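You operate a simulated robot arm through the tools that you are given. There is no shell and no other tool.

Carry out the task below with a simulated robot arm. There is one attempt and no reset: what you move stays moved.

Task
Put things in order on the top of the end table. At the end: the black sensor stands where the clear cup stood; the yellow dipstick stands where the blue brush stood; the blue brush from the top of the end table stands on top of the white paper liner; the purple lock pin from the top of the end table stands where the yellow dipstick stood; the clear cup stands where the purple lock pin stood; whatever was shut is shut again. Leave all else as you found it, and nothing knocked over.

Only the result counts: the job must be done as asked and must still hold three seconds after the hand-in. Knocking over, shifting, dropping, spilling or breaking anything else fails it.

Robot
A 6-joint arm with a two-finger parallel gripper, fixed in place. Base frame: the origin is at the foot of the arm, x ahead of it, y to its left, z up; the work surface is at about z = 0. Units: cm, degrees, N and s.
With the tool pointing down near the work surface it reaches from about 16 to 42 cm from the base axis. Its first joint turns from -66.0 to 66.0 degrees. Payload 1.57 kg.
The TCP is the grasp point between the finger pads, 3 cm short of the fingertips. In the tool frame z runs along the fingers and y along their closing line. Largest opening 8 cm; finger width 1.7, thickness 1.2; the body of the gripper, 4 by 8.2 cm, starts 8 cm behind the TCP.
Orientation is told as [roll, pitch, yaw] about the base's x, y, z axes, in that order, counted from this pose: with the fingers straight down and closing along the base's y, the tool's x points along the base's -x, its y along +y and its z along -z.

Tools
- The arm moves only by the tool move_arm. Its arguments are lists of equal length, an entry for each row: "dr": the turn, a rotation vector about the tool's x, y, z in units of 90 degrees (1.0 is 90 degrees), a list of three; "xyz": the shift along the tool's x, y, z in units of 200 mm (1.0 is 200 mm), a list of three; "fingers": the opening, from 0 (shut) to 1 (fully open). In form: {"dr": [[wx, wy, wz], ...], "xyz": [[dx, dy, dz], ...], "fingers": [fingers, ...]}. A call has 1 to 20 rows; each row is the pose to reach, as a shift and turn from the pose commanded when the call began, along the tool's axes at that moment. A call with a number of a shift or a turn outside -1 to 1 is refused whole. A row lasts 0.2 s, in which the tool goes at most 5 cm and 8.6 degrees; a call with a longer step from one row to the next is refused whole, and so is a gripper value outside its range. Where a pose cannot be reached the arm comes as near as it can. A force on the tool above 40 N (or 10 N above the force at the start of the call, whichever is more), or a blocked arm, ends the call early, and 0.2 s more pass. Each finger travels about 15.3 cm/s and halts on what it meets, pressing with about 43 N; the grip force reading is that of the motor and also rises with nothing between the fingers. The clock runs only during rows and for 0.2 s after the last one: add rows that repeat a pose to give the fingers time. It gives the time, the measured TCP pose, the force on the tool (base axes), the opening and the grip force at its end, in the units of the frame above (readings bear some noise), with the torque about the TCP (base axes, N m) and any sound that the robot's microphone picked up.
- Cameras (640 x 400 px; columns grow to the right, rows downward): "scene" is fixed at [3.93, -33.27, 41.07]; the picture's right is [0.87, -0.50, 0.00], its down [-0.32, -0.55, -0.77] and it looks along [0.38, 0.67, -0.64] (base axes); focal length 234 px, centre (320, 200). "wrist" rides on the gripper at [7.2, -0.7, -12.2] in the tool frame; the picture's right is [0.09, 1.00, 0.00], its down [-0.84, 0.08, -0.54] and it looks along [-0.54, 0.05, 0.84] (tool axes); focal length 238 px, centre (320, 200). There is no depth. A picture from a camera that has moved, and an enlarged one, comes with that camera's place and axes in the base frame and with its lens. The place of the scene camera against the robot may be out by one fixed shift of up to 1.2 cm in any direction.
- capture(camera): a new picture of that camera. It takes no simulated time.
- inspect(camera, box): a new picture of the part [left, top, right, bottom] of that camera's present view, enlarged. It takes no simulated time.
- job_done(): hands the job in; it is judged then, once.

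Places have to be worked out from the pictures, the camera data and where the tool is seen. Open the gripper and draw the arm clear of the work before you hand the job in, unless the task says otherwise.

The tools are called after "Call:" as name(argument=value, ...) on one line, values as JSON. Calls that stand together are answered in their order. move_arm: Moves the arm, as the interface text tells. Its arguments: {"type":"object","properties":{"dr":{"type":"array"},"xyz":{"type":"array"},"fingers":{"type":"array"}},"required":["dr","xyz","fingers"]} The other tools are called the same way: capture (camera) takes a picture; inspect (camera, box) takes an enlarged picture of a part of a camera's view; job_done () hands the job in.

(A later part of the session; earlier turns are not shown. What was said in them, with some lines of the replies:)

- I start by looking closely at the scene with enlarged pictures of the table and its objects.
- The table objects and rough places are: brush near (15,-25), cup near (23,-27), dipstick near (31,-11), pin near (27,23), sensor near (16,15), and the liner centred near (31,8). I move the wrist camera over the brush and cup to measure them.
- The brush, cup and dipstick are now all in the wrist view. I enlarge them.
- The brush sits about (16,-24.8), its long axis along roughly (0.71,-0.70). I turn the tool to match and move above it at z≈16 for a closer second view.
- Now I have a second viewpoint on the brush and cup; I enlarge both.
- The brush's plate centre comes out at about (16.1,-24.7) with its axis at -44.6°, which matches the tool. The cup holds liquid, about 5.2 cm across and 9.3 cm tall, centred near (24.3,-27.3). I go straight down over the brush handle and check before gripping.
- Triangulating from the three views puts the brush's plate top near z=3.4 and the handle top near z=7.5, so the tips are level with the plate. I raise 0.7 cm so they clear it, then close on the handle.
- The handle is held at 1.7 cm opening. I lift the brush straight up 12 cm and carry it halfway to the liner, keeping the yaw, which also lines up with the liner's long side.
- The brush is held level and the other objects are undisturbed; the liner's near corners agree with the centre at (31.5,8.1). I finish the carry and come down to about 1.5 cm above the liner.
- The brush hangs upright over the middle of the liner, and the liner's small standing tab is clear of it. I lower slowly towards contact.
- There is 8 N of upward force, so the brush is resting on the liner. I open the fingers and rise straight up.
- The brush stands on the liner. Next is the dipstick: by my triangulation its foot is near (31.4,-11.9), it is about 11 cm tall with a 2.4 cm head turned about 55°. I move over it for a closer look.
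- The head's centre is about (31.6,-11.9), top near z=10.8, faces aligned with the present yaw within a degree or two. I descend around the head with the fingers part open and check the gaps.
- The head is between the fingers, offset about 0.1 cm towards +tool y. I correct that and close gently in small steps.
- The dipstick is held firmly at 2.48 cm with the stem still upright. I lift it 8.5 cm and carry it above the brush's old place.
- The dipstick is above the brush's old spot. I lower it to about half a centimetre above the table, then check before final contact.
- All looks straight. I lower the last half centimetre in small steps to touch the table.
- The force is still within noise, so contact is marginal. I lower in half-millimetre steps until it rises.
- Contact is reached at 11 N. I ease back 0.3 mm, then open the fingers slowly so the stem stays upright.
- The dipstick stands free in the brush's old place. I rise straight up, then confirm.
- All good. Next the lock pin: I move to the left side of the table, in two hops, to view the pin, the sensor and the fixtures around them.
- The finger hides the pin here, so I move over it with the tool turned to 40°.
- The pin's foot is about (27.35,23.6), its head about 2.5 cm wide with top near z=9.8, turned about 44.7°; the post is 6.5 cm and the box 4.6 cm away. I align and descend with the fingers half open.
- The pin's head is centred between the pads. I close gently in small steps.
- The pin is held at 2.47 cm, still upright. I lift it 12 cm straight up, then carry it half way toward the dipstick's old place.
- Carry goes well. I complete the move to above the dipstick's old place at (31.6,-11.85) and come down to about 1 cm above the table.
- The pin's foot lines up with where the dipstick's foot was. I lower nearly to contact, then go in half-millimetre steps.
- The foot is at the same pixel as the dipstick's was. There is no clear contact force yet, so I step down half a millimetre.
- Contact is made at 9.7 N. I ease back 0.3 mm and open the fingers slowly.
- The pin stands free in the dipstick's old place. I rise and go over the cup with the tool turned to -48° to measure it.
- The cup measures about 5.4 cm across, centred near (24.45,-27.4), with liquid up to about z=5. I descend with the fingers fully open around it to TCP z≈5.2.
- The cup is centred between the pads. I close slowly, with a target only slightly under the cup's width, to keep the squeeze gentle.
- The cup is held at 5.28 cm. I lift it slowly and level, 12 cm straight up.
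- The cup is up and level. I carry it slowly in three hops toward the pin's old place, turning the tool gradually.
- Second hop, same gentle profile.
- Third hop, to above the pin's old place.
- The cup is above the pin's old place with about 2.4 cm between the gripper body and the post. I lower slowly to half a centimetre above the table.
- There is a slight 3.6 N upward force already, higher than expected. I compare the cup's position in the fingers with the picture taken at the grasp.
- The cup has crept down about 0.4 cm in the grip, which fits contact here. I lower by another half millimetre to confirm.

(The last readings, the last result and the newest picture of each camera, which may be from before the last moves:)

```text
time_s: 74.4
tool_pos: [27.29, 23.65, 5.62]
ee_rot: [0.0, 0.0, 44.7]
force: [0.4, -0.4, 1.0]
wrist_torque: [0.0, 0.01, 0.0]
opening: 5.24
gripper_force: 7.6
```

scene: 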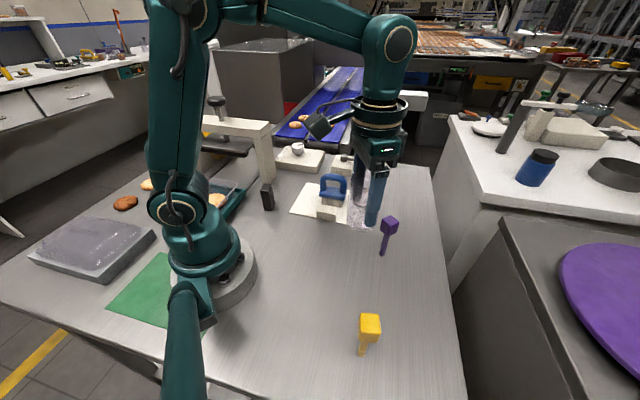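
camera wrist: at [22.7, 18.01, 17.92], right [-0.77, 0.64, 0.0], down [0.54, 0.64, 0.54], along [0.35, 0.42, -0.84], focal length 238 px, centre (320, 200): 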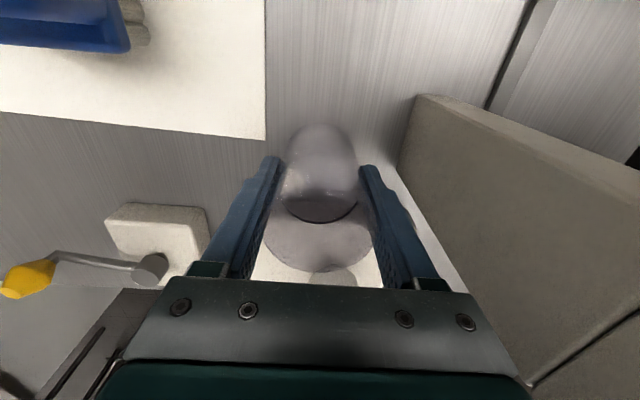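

The force readings changed from -1 N (carrying) to +1..3.6 N with the grip relaxing, so the cup rests on the table. I go down one more half millimetre and look again.

Call:
move_arm(dr=[[0, 0, 0], [0, 0, 0]], xyz=[[0, 0, 0.0025], [0, 0, 0.0025]], fingers=[0.64, 0.64])

Call:
inspect(camera="wrist", box=[220, 100, 420, 270])

Call:
inspect(camera="scene", box=[260, 120, 330, 200])

```text
time_s: 75.0
tool_pos: [27.42, 23.58, 5.6]
ee_rot: [0.0, -0.1, 44.6]
force: [-0.4, 0.3, -0.4]
wrist_torque: [0.01, 0.04, 0.02]
opening: 5.25
gripper_force: 7.6
```

```text
2.35 times, centred on (320, 185) of wrist
camera zoom: at [22.68, 18.0, 17.81], right [-0.77, 0.64, 0.0], down [0.54, 0.64, 0.54], along [0.35, 0.42, -0.84], focal length 561 px, centre (320, 235)
```

zoom: 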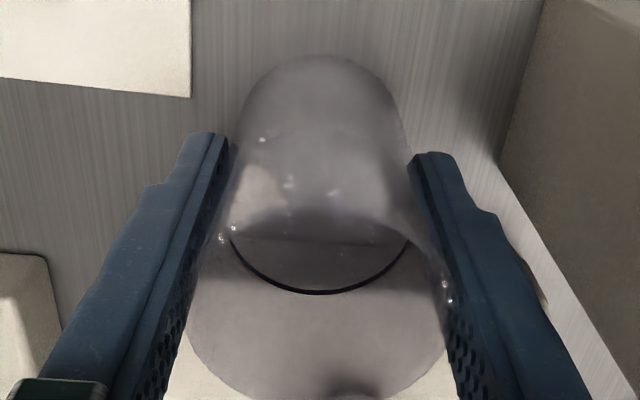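

```text
5.00 times, centred on (295, 160) of scene
camera zoom: at [3.93, -33.27, 41.07], right [0.87, -0.5, 0.0], down [-0.32, -0.55, -0.77], along [0.38, 0.67, -0.64], focal length 1171 px, centre (445, 400)
```

zoom: 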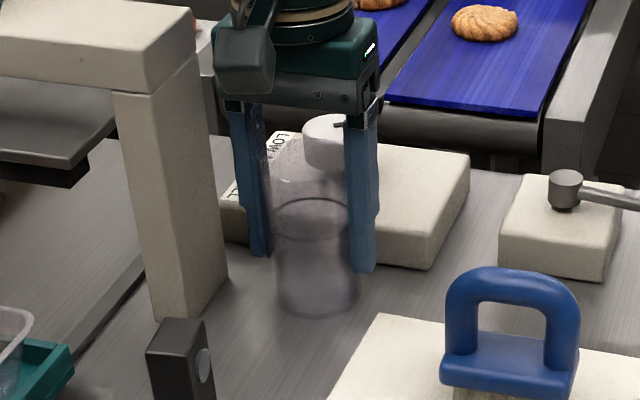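

The cup stayed in place while the tool went down, so it stands on the table. I open slowly and rise straight up.

Call:
move_arm(dr=[[0, 0, 0], [0, 0, 0], [0, 0, 0], [0, 0, 0], [0, 0, 0], [0, 0, 0], [0, 0, 0], [0, 0, 0], [0, 0, 0], [0, 0, 0], [0, 0, 0], [0, 0, 0], [0, 0, 0], [0, 0, 0], [0, 0, 0], [0, 0, 0]], xyz=[[0, 0, 0], [0, 0, 0], [0, 0, 0], [0, 0, 0], [0, 0, 0], [0, 0, 0], [0, 0, 0], [0, 0, -0.01], [0, 0, -0.04], [0, 0, -0.1], [0, 0, -0.18], [0, 0, -0.28], [0, 0, -0.38], [0, 0, -0.48], [0, 0, -0.56], [0, 0, -0.6]], fingers=[0.66, 0.68, 0.71, 0.74, 0.78, 0.82, 0.86, 0.86, 0.86, 0.86, 0.86, 0.86, 0.86, 0.86, 0.86, 0.86])

Call:
capture(camera="wrist")

Call:
inspect(camera="scene", box=[210, 70, 370, 220])

```text
time_s: 78.4
tool_pos: [27.27, 23.55, 17.69]
ee_rot: [0.0, 0.0, 44.7]
force: [1.0, -0.5, -0.4]
wrist_torque: [0.02, -0.02, -0.02]
opening: 6.88
gripper_force: 0.0
```

```text
taken
camera wrist: at [22.64, 17.93, 29.88], right [-0.77, 0.64, 0.0], down [0.54, 0.64, 0.54], along [0.35, 0.42, -0.84], focal length 238 px, centre (320, 200)
```

wrist: 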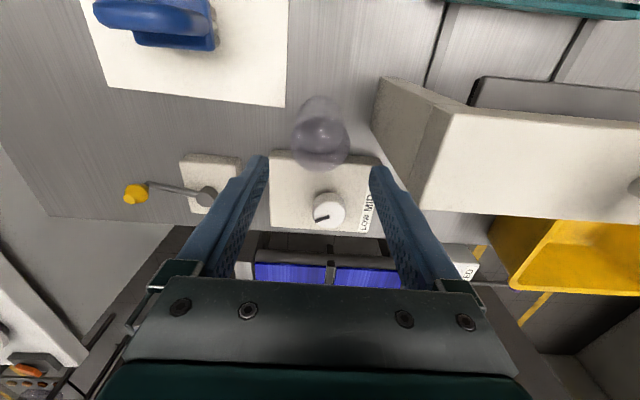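

```text
2.67 times, centred on (290, 145) of scene
camera zoom: at [3.93, -33.27, 41.07], right [0.87, -0.5, 0.0], down [-0.32, -0.55, -0.77], along [0.38, 0.67, -0.64], focal length 624 px, centre (400, 347)
```

zoom: 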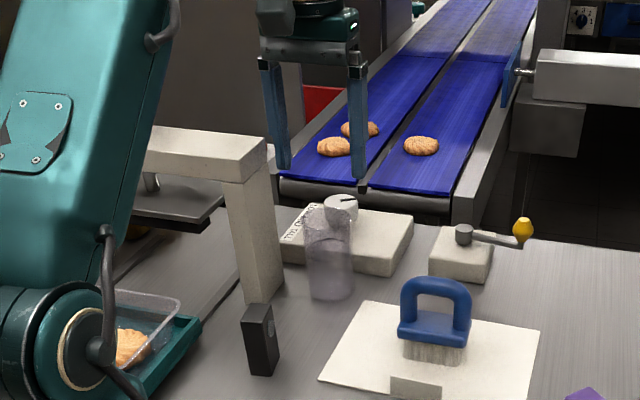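

The cup stands in the pin's old place. Now I move over the black sensor to measure it.

Call:
move_arm(dr=[[0, 0, 0], [0, 0, 0], [0, 0, 0], [0, 0, 0], [0, 0, 0], [0, 0, 0], [0, 0, 0]], xyz=[[0.0, 0.0, -0.06], [0.06, 0.007, -0.1], [0.2, 0.023, -0.1], [0.36, 0.041, -0.1], [0.52, 0.059, -0.1], [0.62, 0.071, -0.1], [0.651, 0.0744, -0.1]], fingers=[0.86, 0.86, 0.86, 0.86, 0.86, 0.86, 0.86])

Call:
capture(camera="wrist")

Call:
capture(camera="scene")

```text
time_s: 80.0
tool_pos: [17.13, 15.59, 19.64]
ee_rot: [0.0, -0.1, 44.7]
force: [0.5, 0.3, 0.6]
wrist_torque: [0.0, 0.02, 0.0]
opening: 6.87
gripper_force: 0.0
```

```text
taken
camera wrist: at [12.36, 9.94, 31.81], right [-0.77, 0.64, 0.0], down [0.54, 0.64, 0.54], along [0.35, 0.42, -0.84], focal length 238 px, centre (320, 200)
```

wrist: 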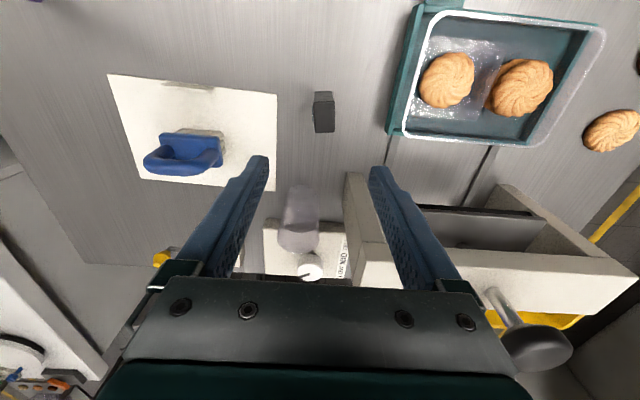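

```text
taken
```

scene: 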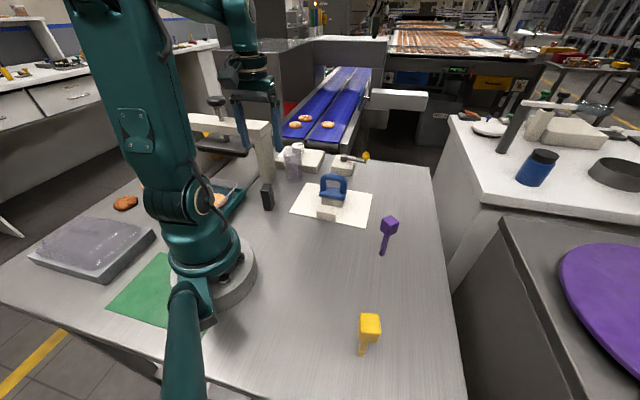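

Call:
inspect(camera="wrist", box=[280, 70, 376, 150])

Call:
inspect(camera="scene", box=[235, 165, 315, 225])

Call:
inspect(camera="wrist", box=[340, 0, 640, 200])

```text
5.00 times, centred on (328, 110) of wrist
camera zoom: at [12.36, 9.94, 31.81], right [-0.77, 0.64, 0.0], down [0.54, 0.64, 0.54], along [0.35, 0.42, -0.84], focal length 1192 px, centre (280, 650)
```

zoom: 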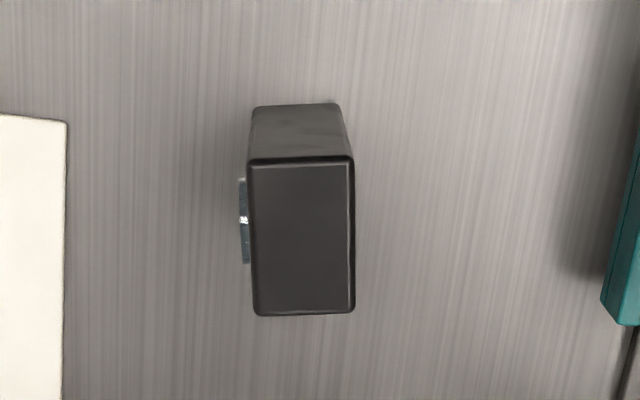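

```text
6.67 times, centred on (275, 195) of scene
camera zoom: at [3.93, -33.27, 41.07], right [0.87, -0.5, 0.0], down [-0.32, -0.55, -0.77], along [0.38, 0.67, -0.64], focal length 1561 px, centre (620, 233)
```

zoom: 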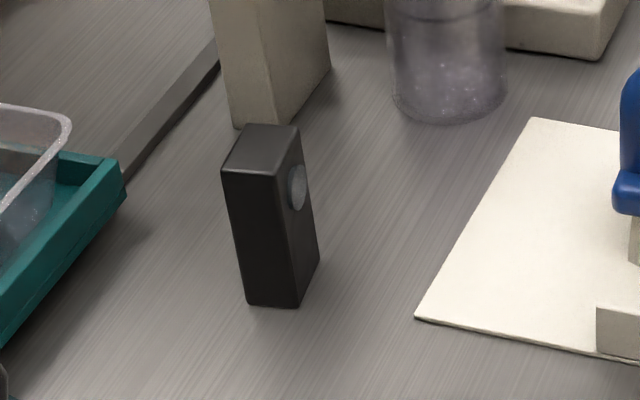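

```text
2.00 times, centred on (490, 100) of wrist
camera zoom: at [12.36, 9.94, 31.81], right [-0.77, 0.64, 0.0], down [0.54, 0.64, 0.54], along [0.35, 0.42, -0.84], focal length 477 px, centre (-20, 400)
```

zoom: 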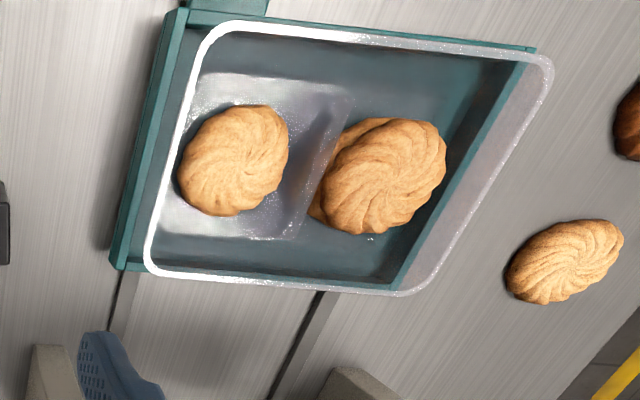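

The sensor is about 2.1 x 3.1 x 6.8 cm, centred near (16.05,14.95), with a lens on one broad face. I'll grip its narrow end faces to avoid the lens, so I turn the tool to -37.3° above it.

Call:
move_arm(dr=[[0, 0, 0.05], [0, 0, 0.13], [0, 0, 0.22], [0, 0, 0.31], [0, 0, 0.4], [0, 0, 0.49], [0, 0, 0.58], [0, 0, 0.67], [0, 0, 0.76], [0, 0, 0.85], [0, 0, 0.9], [0, 0, 0.911]], xyz=[[0.005, 0.001, 0], [0.01, 0.003, 0], [0.015, 0.004, 0], [0.02, 0.005, 0], [0.025, 0.006, 0], [0.03, 0.008, 0], [0.035, 0.009, 0], [0.04, 0.011, 0], [0.045, 0.012, 0], [0.05, 0.013, 0], [0.055, 0.014, 0], [0.0573, 0.015, 0]], fingers=[0.86, 0.86, 0.86, 0.86, 0.86, 0.86, 0.86, 0.86, 0.86, 0.86, 0.86, 0.86])

Call:
capture(camera="wrist")

Call:
inspect(camera="wrist", box=[272, 70, 368, 150])

Call:
capture(camera="scene")

```text
time_s: 82.6
tool_pos: [16.0, 14.85, 19.76]
ee_rot: [0.1, 0.0, -37.4]
force: [0.4, -0.3, -0.1]
wrist_torque: [0.02, -0.01, -0.01]
opening: 6.9
gripper_force: 0.1
```

```text
taken
camera wrist: at [9.84, 18.65, 31.83], right [0.53, 0.85, 0.0], down [0.71, -0.45, 0.54], along [0.46, -0.29, -0.84], focal length 238 px, centre (320, 200)
```

wrist: 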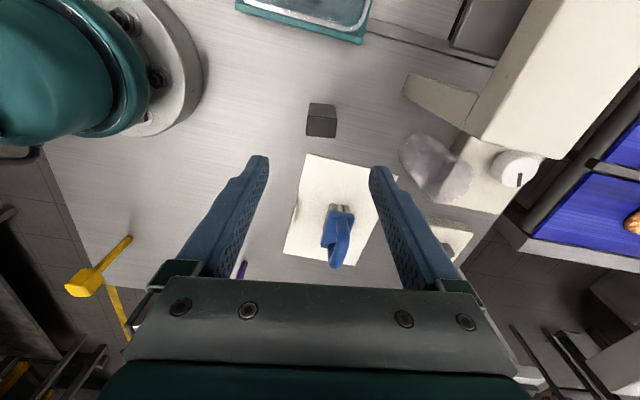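

```text
5.00 times, centred on (320, 110) of wrist
camera zoom: at [9.84, 18.65, 31.83], right [0.53, 0.85, 0.0], down [0.71, -0.45, 0.54], along [0.46, -0.29, -0.84], focal length 1192 px, centre (320, 650)
```

zoom: 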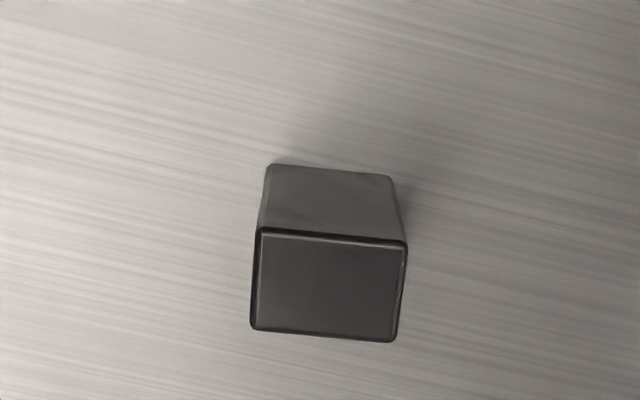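

```text
taken
```

scene: 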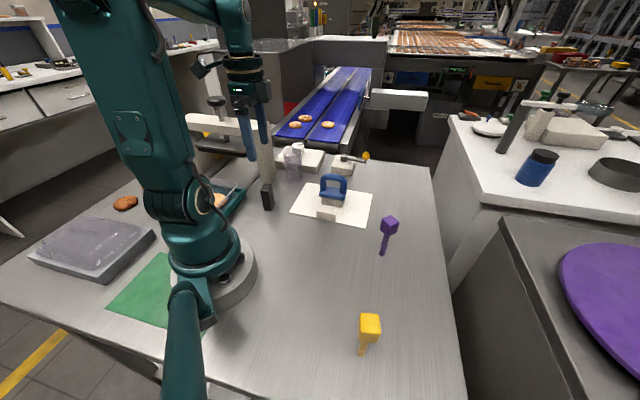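

The sensor is aligned with the fingers, offset by only 0.1 cm. I descend around it to TCP z≈4 with a 4.8 cm opening.

Call:
move_arm(dr=[[0, 0, 0], [0, 0, 0], [0, 0, 0], [0, 0, 0], [0, 0, 0], [0, 0, 0], [0, 0, 0], [0, 0, 0], [0, 0, 0], [0, 0, 0], [0, 0, 0]], xyz=[[0.006, 0.004, 0.03], [0.006, 0.004, 0.1], [0.006, 0.004, 0.2], [0.006, 0.004, 0.3], [0.006, 0.004, 0.4], [0.006, 0.004, 0.5], [0.006, 0.004, 0.59], [0.006, 0.004, 0.67], [0.006, 0.004, 0.73], [0.006, 0.004, 0.77], [0.006, 0.004, 0.78]], fingers=[0.8, 0.7, 0.6, 0.6, 0.6, 0.6, 0.6, 0.6, 0.6, 0.6, 0.6])

Call:
inspect(camera="wrist", box=[220, 100, 420, 270])

Call:
inspect(camera="scene", box=[215, 130, 335, 230])

```text
time_s: 85.0
tool_pos: [15.98, 15.07, 4.1]
ee_rot: [0.0, 0.0, -37.3]
force: [-0.9, 0.1, -1.1]
wrist_torque: [0.02, -0.02, -0.01]
opening: 4.78
gripper_force: 0.1
```

```text
2.35 times, centred on (320, 185) of wrist
camera zoom: at [9.8, 18.74, 16.16], right [0.53, 0.85, 0.0], down [0.71, -0.45, 0.54], along [0.46, -0.29, -0.84], focal length 561 px, centre (320, 235)
```

zoom: 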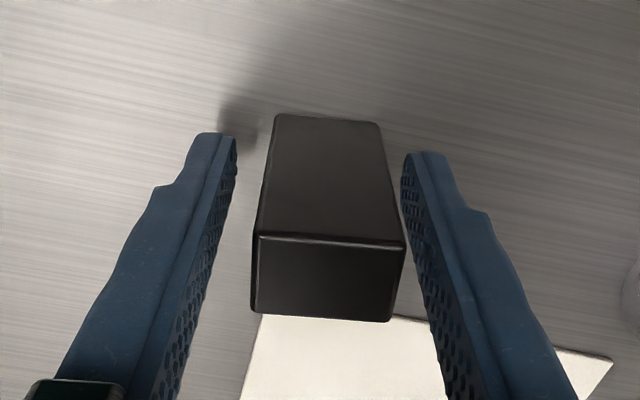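

```text
4.00 times, centred on (275, 180) of scene
camera zoom: at [3.93, -33.27, 41.07], right [0.87, -0.5, 0.0], down [-0.32, -0.55, -0.77], along [0.38, 0.67, -0.64], focal length 937 px, centre (500, 280)
```

zoom: 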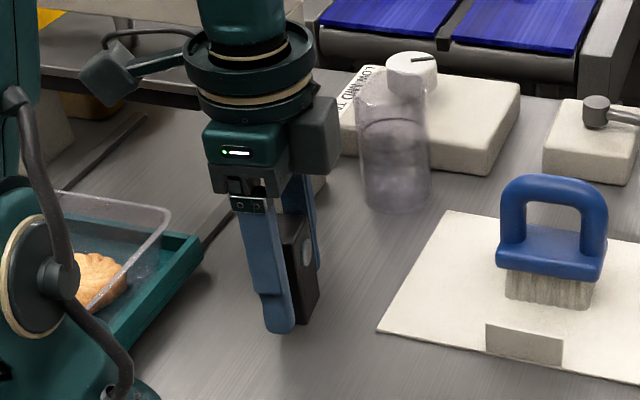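

The sensor is well between the pads. I close gently on its end faces.

Call:
move_arm(dr=[[0, 0, 0], [0, 0, 0], [0, 0, 0], [0, 0, 0], [0, 0, 0], [0, 0, 0], [0, 0, 0], [0, 0, 0], [0, 0, 0], [0, 0, 0]], xyz=[[0, 0, 0], [0, 0, 0], [0, 0, 0], [0, 0, 0], [0, 0, 0], [0, 0, 0], [0, 0, 0], [0, 0, 0], [0, 0, 0], [0, 0, 0]], fingers=[0.52, 0.46, 0.43, 0.41, 0.39, 0.37, 0.35, 0.25, 0.0, 0.0])

Call:
inspect(camera="wrist", box=[220, 100, 420, 270])

```text
time_s: 87.2
tool_pos: [15.94, 15.05, 4.12]
ee_rot: [0.1, 0.0, -37.3]
force: [0.1, 0.0, 0.5]
wrist_torque: [-0.01, 0.04, -0.01]
opening: 3.11
gripper_force: 40.2
```

```text
2.35 times, centred on (320, 185) of wrist
camera zoom: at [9.81, 18.75, 16.18], right [0.53, 0.85, 0.0], down [0.71, -0.45, 0.54], along [0.46, -0.29, -0.84], focal length 561 px, centre (320, 235)
```

zoom: 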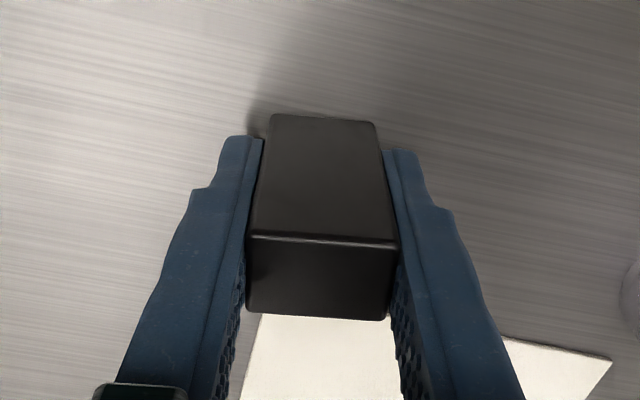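

The sensor is held at 3.11 cm. I lift it 13 cm and carry it in three hops along an arc clear of the arm's base.

Call:
move_arm(dr=[[0, 0, 0], [0, 0, 0], [0, 0, 0], [0, 0, 0], [0, 0, 0], [0, 0, 0], [0, 0, 0], [0, 0, 0], [0, 0, 0], [0, 0, 0], [0, 0, 0], [0, 0, 0], [0, 0, 0], [0, 0, 0], [0, 0, 0], [0, 0, 0], [0, 0, 0]], xyz=[[0, 0, -0.01], [0, 0, -0.05], [0, 0, -0.13], [0, 0, -0.23], [0, 0, -0.33], [0, 0, -0.43], [0, 0, -0.53], [0, 0, -0.61], [0, 0, -0.65], [-0.034, -0.012, -0.65], [-0.116, -0.04, -0.65], [-0.232, -0.08, -0.65], [-0.355, -0.122, -0.65], [-0.477, -0.165, -0.65], [-0.587, -0.202, -0.65], [-0.661, -0.228, -0.65], [-0.682, -0.235, -0.65]], fingers=[0, 0, 0, 0, 0, 0, 0, 0, 0, 0, 0, 0, 0, 0, 0, 0, 0])

Call:
capture(camera="scene")

```text
time_s: 90.8
tool_pos: [23.95, 3.01, 17.1]
ee_rot: [0.1, 0.0, -37.3]
force: [-0.4, 0.3, 0.1]
wrist_torque: [-0.01, 0.0, 0.0]
opening: 3.1
gripper_force: 39.8
```

```text
taken
```

scene: 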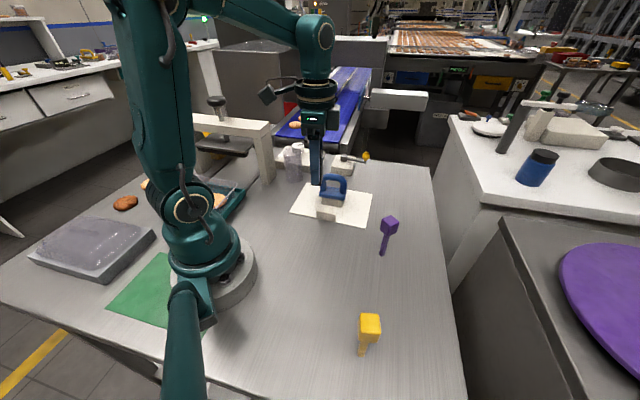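

The opening is unchanged, so the sensor is still held. Second hop.

Call:
move_arm(dr=[[0, 0, 0.005], [0, 0, 0.02], [0, 0, 0.045], [0, 0, 0.07], [0, 0, 0.095], [0, 0, 0.12], [0, 0, 0.135], [0, 0, 0.141]], xyz=[[-0.024, -0.03, 0], [-0.082, -0.1, 0], [-0.163, -0.2, 0], [-0.25, -0.307, 0], [-0.336, -0.413, 0], [-0.413, -0.507, 0], [-0.466, -0.572, 0], [-0.4805, -0.5894, 0]], fingers=[0, 0, 0, 0, 0, 0, 0, 0])

Call:
capture(camera="wrist")

```text
time_s: 92.6
tool_pos: [24.4, -12.4, 17.08]
ee_rot: [0.1, 0.1, -50.0]
force: [-0.2, -0.1, -0.3]
wrist_torque: [-0.01, 0.0, -0.04]
opening: 3.11
gripper_force: 40.1
```

```text
taken
camera wrist: at [19.29, -7.28, 29.21], right [0.7, 0.71, 0.0], down [0.6, -0.59, 0.54], along [0.39, -0.38, -0.84], focal length 238 px, centre (320, 200)
```

wrist: 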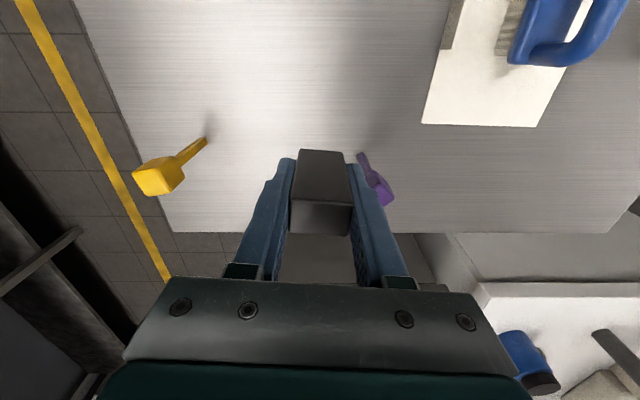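

Third hop to above the cup's old place at (24.45,-27.4), then down to about 0.6 cm above the table.

Call:
move_arm(dr=[[0, 0, 0], [0, 0, 0], [0, 0, 0], [0, 0, 0], [0, 0, 0], [0, 0, 0], [0, 0, 0], [0, 0, 0], [0, 0, 0], [0, 0, 0], [0, 0, 0], [0, 0, 0], [0, 0, 0], [0, 0, 0], [0, 0, 0], [0, 0, 0], [0, 0, 0], [0, 0, 0]], xyz=[[-0.029, -0.0245, 0], [-0.099, -0.083, 0], [-0.198, -0.166, 0], [-0.303, -0.2546, 0], [-0.408, -0.343, 0], [-0.501, -0.421, 0], [-0.565, -0.475, 0], [-0.5826, -0.4896, 0], [-0.5826, -0.4896, 0], [-0.5826, -0.4896, 0.03], [-0.5826, -0.4896, 0.1], [-0.5826, -0.4896, 0.2], [-0.5826, -0.4896, 0.3], [-0.5826, -0.4896, 0.4], [-0.5826, -0.4896, 0.49], [-0.5826, -0.4896, 0.56], [-0.5826, -0.4896, 0.605], [-0.5826, -0.4896, 0.62]], fingers=[0, 0, 0, 0, 0, 0, 0, 0, 0, 0, 0, 0, 0, 0, 0, 0, 0, 0])

Call:
capture(camera="scene")

Call:
inspect(camera="scene", box=[330, 230, 510, 380])

Call:
capture(camera="wrist")

```text
time_s: 96.4
tool_pos: [24.43, -27.34, 4.52]
ee_rot: [0.0, -0.1, -50.0]
force: [1.1, -0.2, 0.1]
wrist_torque: [-0.01, 0.02, -0.01]
opening: 3.11
gripper_force: 40.1
```

```text
taken
```

scene: 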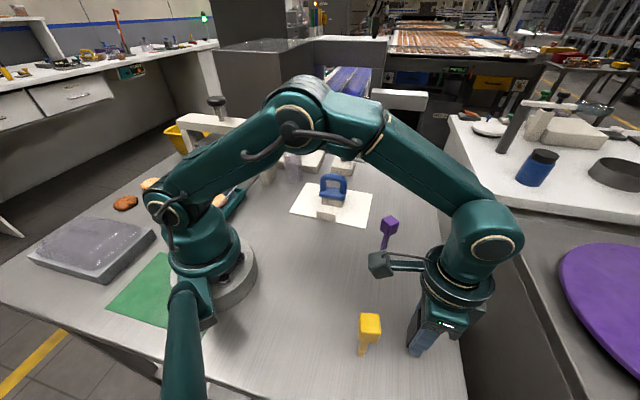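

```text
2.67 times, centred on (420, 305) of scene
camera zoom: at [3.93, -33.27, 41.07], right [0.87, -0.5, 0.0], down [-0.32, -0.55, -0.77], along [0.38, 0.67, -0.64], focal length 624 px, centre (53, -80)
```

zoom: 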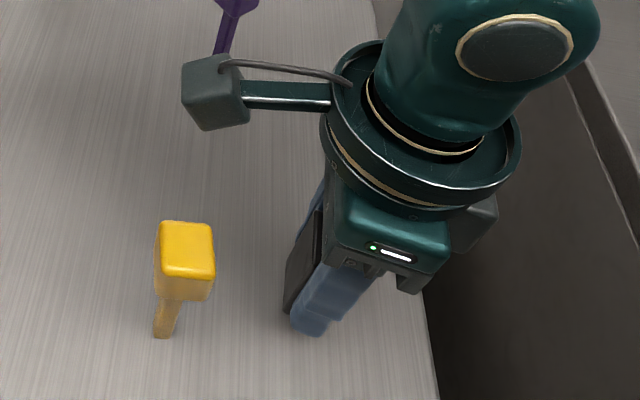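

```text
taken
camera wrist: at [19.31, -22.36, 16.75], right [0.7, 0.71, 0.0], down [0.6, -0.59, 0.54], along [0.39, -0.38, -0.84], focal length 238 px, centre (320, 200)
```

wrist: 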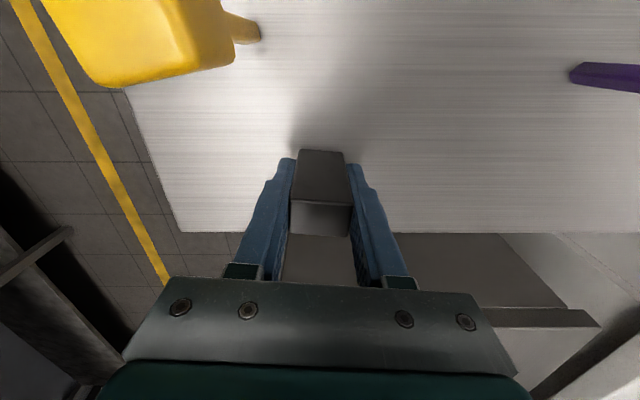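

All is in line. I lower the last stretch slowly.

Call:
move_arm(dr=[[0, 0, 0], [0, 0, 0], [0, 0, 0], [0, 0, 0], [0, 0, 0]], xyz=[[0, 0, 0.012], [0, 0, 0.021], [0, 0, 0.027], [0, 0, 0.03], [0, 0, 0.03]], fingers=[0, 0, 0, 0, 0])

```text
time_s: 97.6
tool_pos: [24.6, -27.45, 4.06]
ee_rot: [0.0, 0.2, -50.0]
force: [-0.1, 0.7, 0.4]
wrist_torque: [0.02, -0.04, 0.02]
opening: 3.12
gripper_force: 39.9
```

No clear contact yet; I step down another half millimetre.

Call:
move_arm(dr=[[0, 0, 0], [0, 0, 0]], xyz=[[0, 0, 0.0025], [0, 0, 0.0025]], fingers=[0, 0])

```text
time_s: 98.2
tool_pos: [24.47, -27.42, 3.99]
ee_rot: [0.1, 0.0, -50.0]
force: [-2.0, 2.9, 7.8]
wrist_torque: [0.09, 0.06, -0.03]
opening: 3.11
gripper_force: 39.3
```

Contact at about 8 N. I ease back 0.3 mm, open slowly, and rise straight up.

Call:
move_arm(dr=[[0, 0, 0], [0, 0, 0], [0, 0, 0], [0, 0, 0], [0, 0, 0], [0, 0, 0], [0, 0, 0], [0, 0, 0], [0, 0, 0], [0, 0, 0], [0, 0, 0], [0, 0, 0], [0, 0, 0], [0, 0, 0], [0, 0, 0], [0, 0, 0], [0, 0, 0]], xyz=[[0, 0, -0.0015], [0, 0, -0.0015], [0, 0, -0.0015], [0, 0, -0.0015], [0, 0, -0.0015], [0, 0, -0.0015], [0, 0, -0.0015], [0, 0, -0.0015], [0, 0, -0.02], [0, 0, -0.07], [0, 0, -0.16], [0, 0, -0.26], [0, 0, -0.36], [0, 0, -0.46], [0, 0, -0.56], [0, 0, -0.66], [0, 0, -0.7]], fingers=[0.0, 0.36, 0.39, 0.41, 0.44, 0.48, 0.54, 0.6, 0.6, 0.6, 0.6, 0.6, 0.6, 0.6, 0.6, 0.6, 0.6])

Call:
capture(camera="scene")

Call:
capture(camera="wrist")

```text
time_s: 101.8
tool_pos: [24.39, -27.52, 18.1]
ee_rot: [0.1, 0.0, -50.0]
force: [0.0, 0.1, -0.3]
wrist_torque: [-0.01, -0.02, -0.01]
opening: 4.83
gripper_force: 0.1
```

```text
taken
```

scene: 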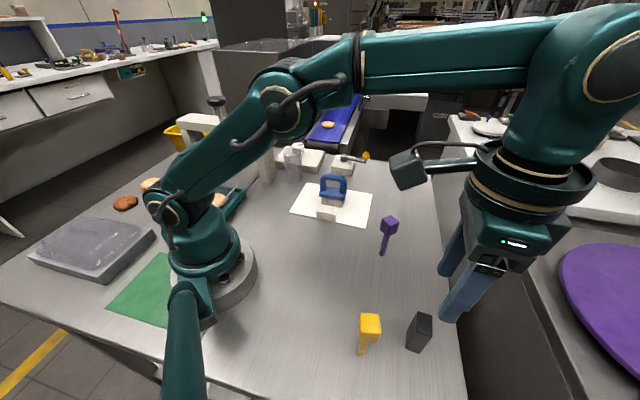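

```text
taken
camera wrist: at [19.23, -22.46, 30.18], right [0.7, 0.71, 0.0], down [0.6, -0.59, 0.54], along [0.39, -0.38, -0.84], focal length 238 px, centre (320, 200)
```

wrist: 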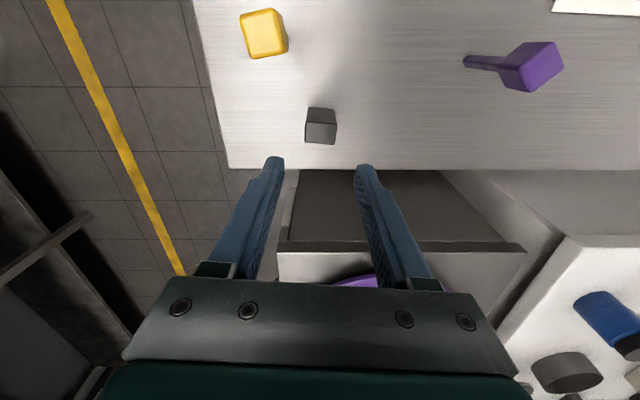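

Everything stands in its new place. I open the gripper and draw the arm back to the middle, high above the table, then check the whole scene.

Call:
move_arm(dr=[[0, 0, 0], [0, 0, 0], [0, 0, 0], [0, 0, 0], [0, 0, 0], [0, 0, 0], [0, 0, 0], [0, 0, 0], [0, 0, 0], [0, 0, 0]], xyz=[[0, 0, -0.1], [0.06, 0.055, -0.18], [0.18, 0.165, -0.2], [0.31, 0.283, -0.2], [0.44, 0.402, -0.2], [0.57, 0.521, -0.2], [0.7, 0.64, -0.2], [0.82, 0.75, -0.2], [0.89, 0.814, -0.2], [0.912, 0.834, -0.2]], fingers=[0.7, 0.8, 1, 1, 1, 1, 1, 1, 1, 1])

Call:
capture(camera="scene")

Call:
inspect(camera="scene", box=[220, 120, 440, 270])

Call:
inspect(camera="scene", box=[310, 270, 470, 390])

Call:
capture(camera="wrist")

```text
time_s: 104.0
tool_pos: [25.44, -2.65, 22.0]
ee_rot: [0.1, 0.0, -50.0]
force: [-0.5, 0.7, 0.0]
wrist_torque: [-0.02, 0.01, -0.03]
opening: 8.01
gripper_force: 0.0
```

```text
taken
```

scene: 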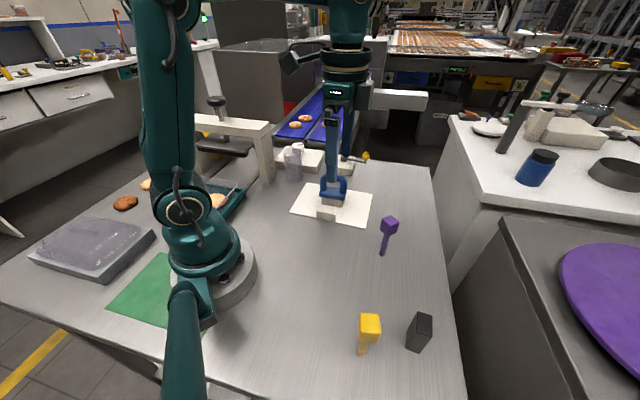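

```text
2.67 times, centred on (330, 195) of scene
camera zoom: at [3.93, -33.27, 41.07], right [0.87, -0.5, 0.0], down [-0.32, -0.55, -0.77], along [0.38, 0.67, -0.64], focal length 624 px, centre (293, 213)
```

zoom: 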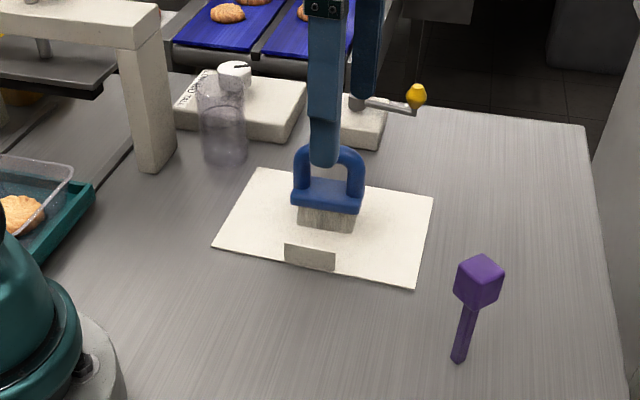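

```text
3.33 times, centred on (390, 330) of scene
camera zoom: at [3.93, -33.27, 41.07], right [0.87, -0.5, 0.0], down [-0.32, -0.55, -0.77], along [0.38, 0.67, -0.64], focal length 781 px, centre (87, -233)
```

zoom: 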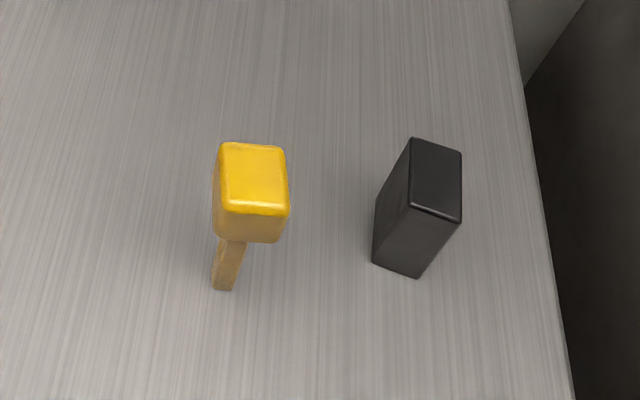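

```text
taken
camera wrist: at [20.34, 2.35, 34.16], right [0.7, 0.71, 0.0], down [0.6, -0.59, 0.54], along [0.39, -0.38, -0.84], focal length 238 px, centre (320, 200)
```

wrist: 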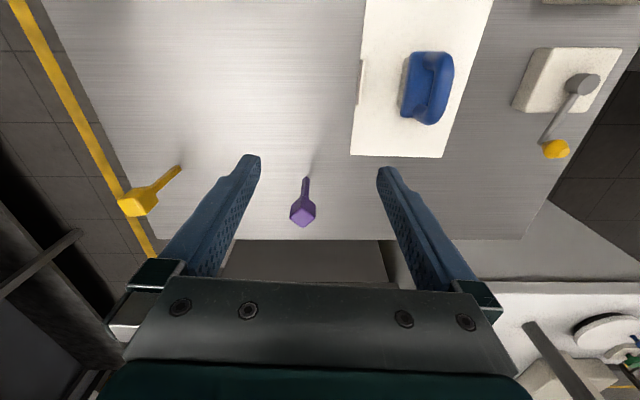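

The pictures show the following:
- The brush stands on the liner.
- The dipstick is in the brush's old place.
- The pin is in the dipstick's old place.
- The cup, upright, is in the pin's old place.
- The sensor is in the cup's old place.

The fixtures and the liner look unmoved, nothing shut was opened, the gripper is open and the arm is clear, so I hand the job in.

Call:
job_done()

```text
The job is handed in.
```

The five objects are in their new places on the end table, and I've handed the job in. I haven't seen a verdict from the judging.

- **Blue brush:** stands in the middle of the white paper liner.
- **Yellow dipstick:** stands where the brush stood.
- **Purple lock pin:** stands where the dipstick stood.
- **Clear cup:** stands upright where the lock pin stood. It held liquid, and I saw no sign of spilling. It slipped about 0.4 cm down in the grip on the way, but it was set down gently.
- **Black sensor:** stands where the cup stood. It was turned, so its lens may face a different way than before.

In the final pictures nothing was knocked over, and the liner and fixtures looked unmoved. Nothing shut was opened. The gripper is open and the arm is clear of the work.
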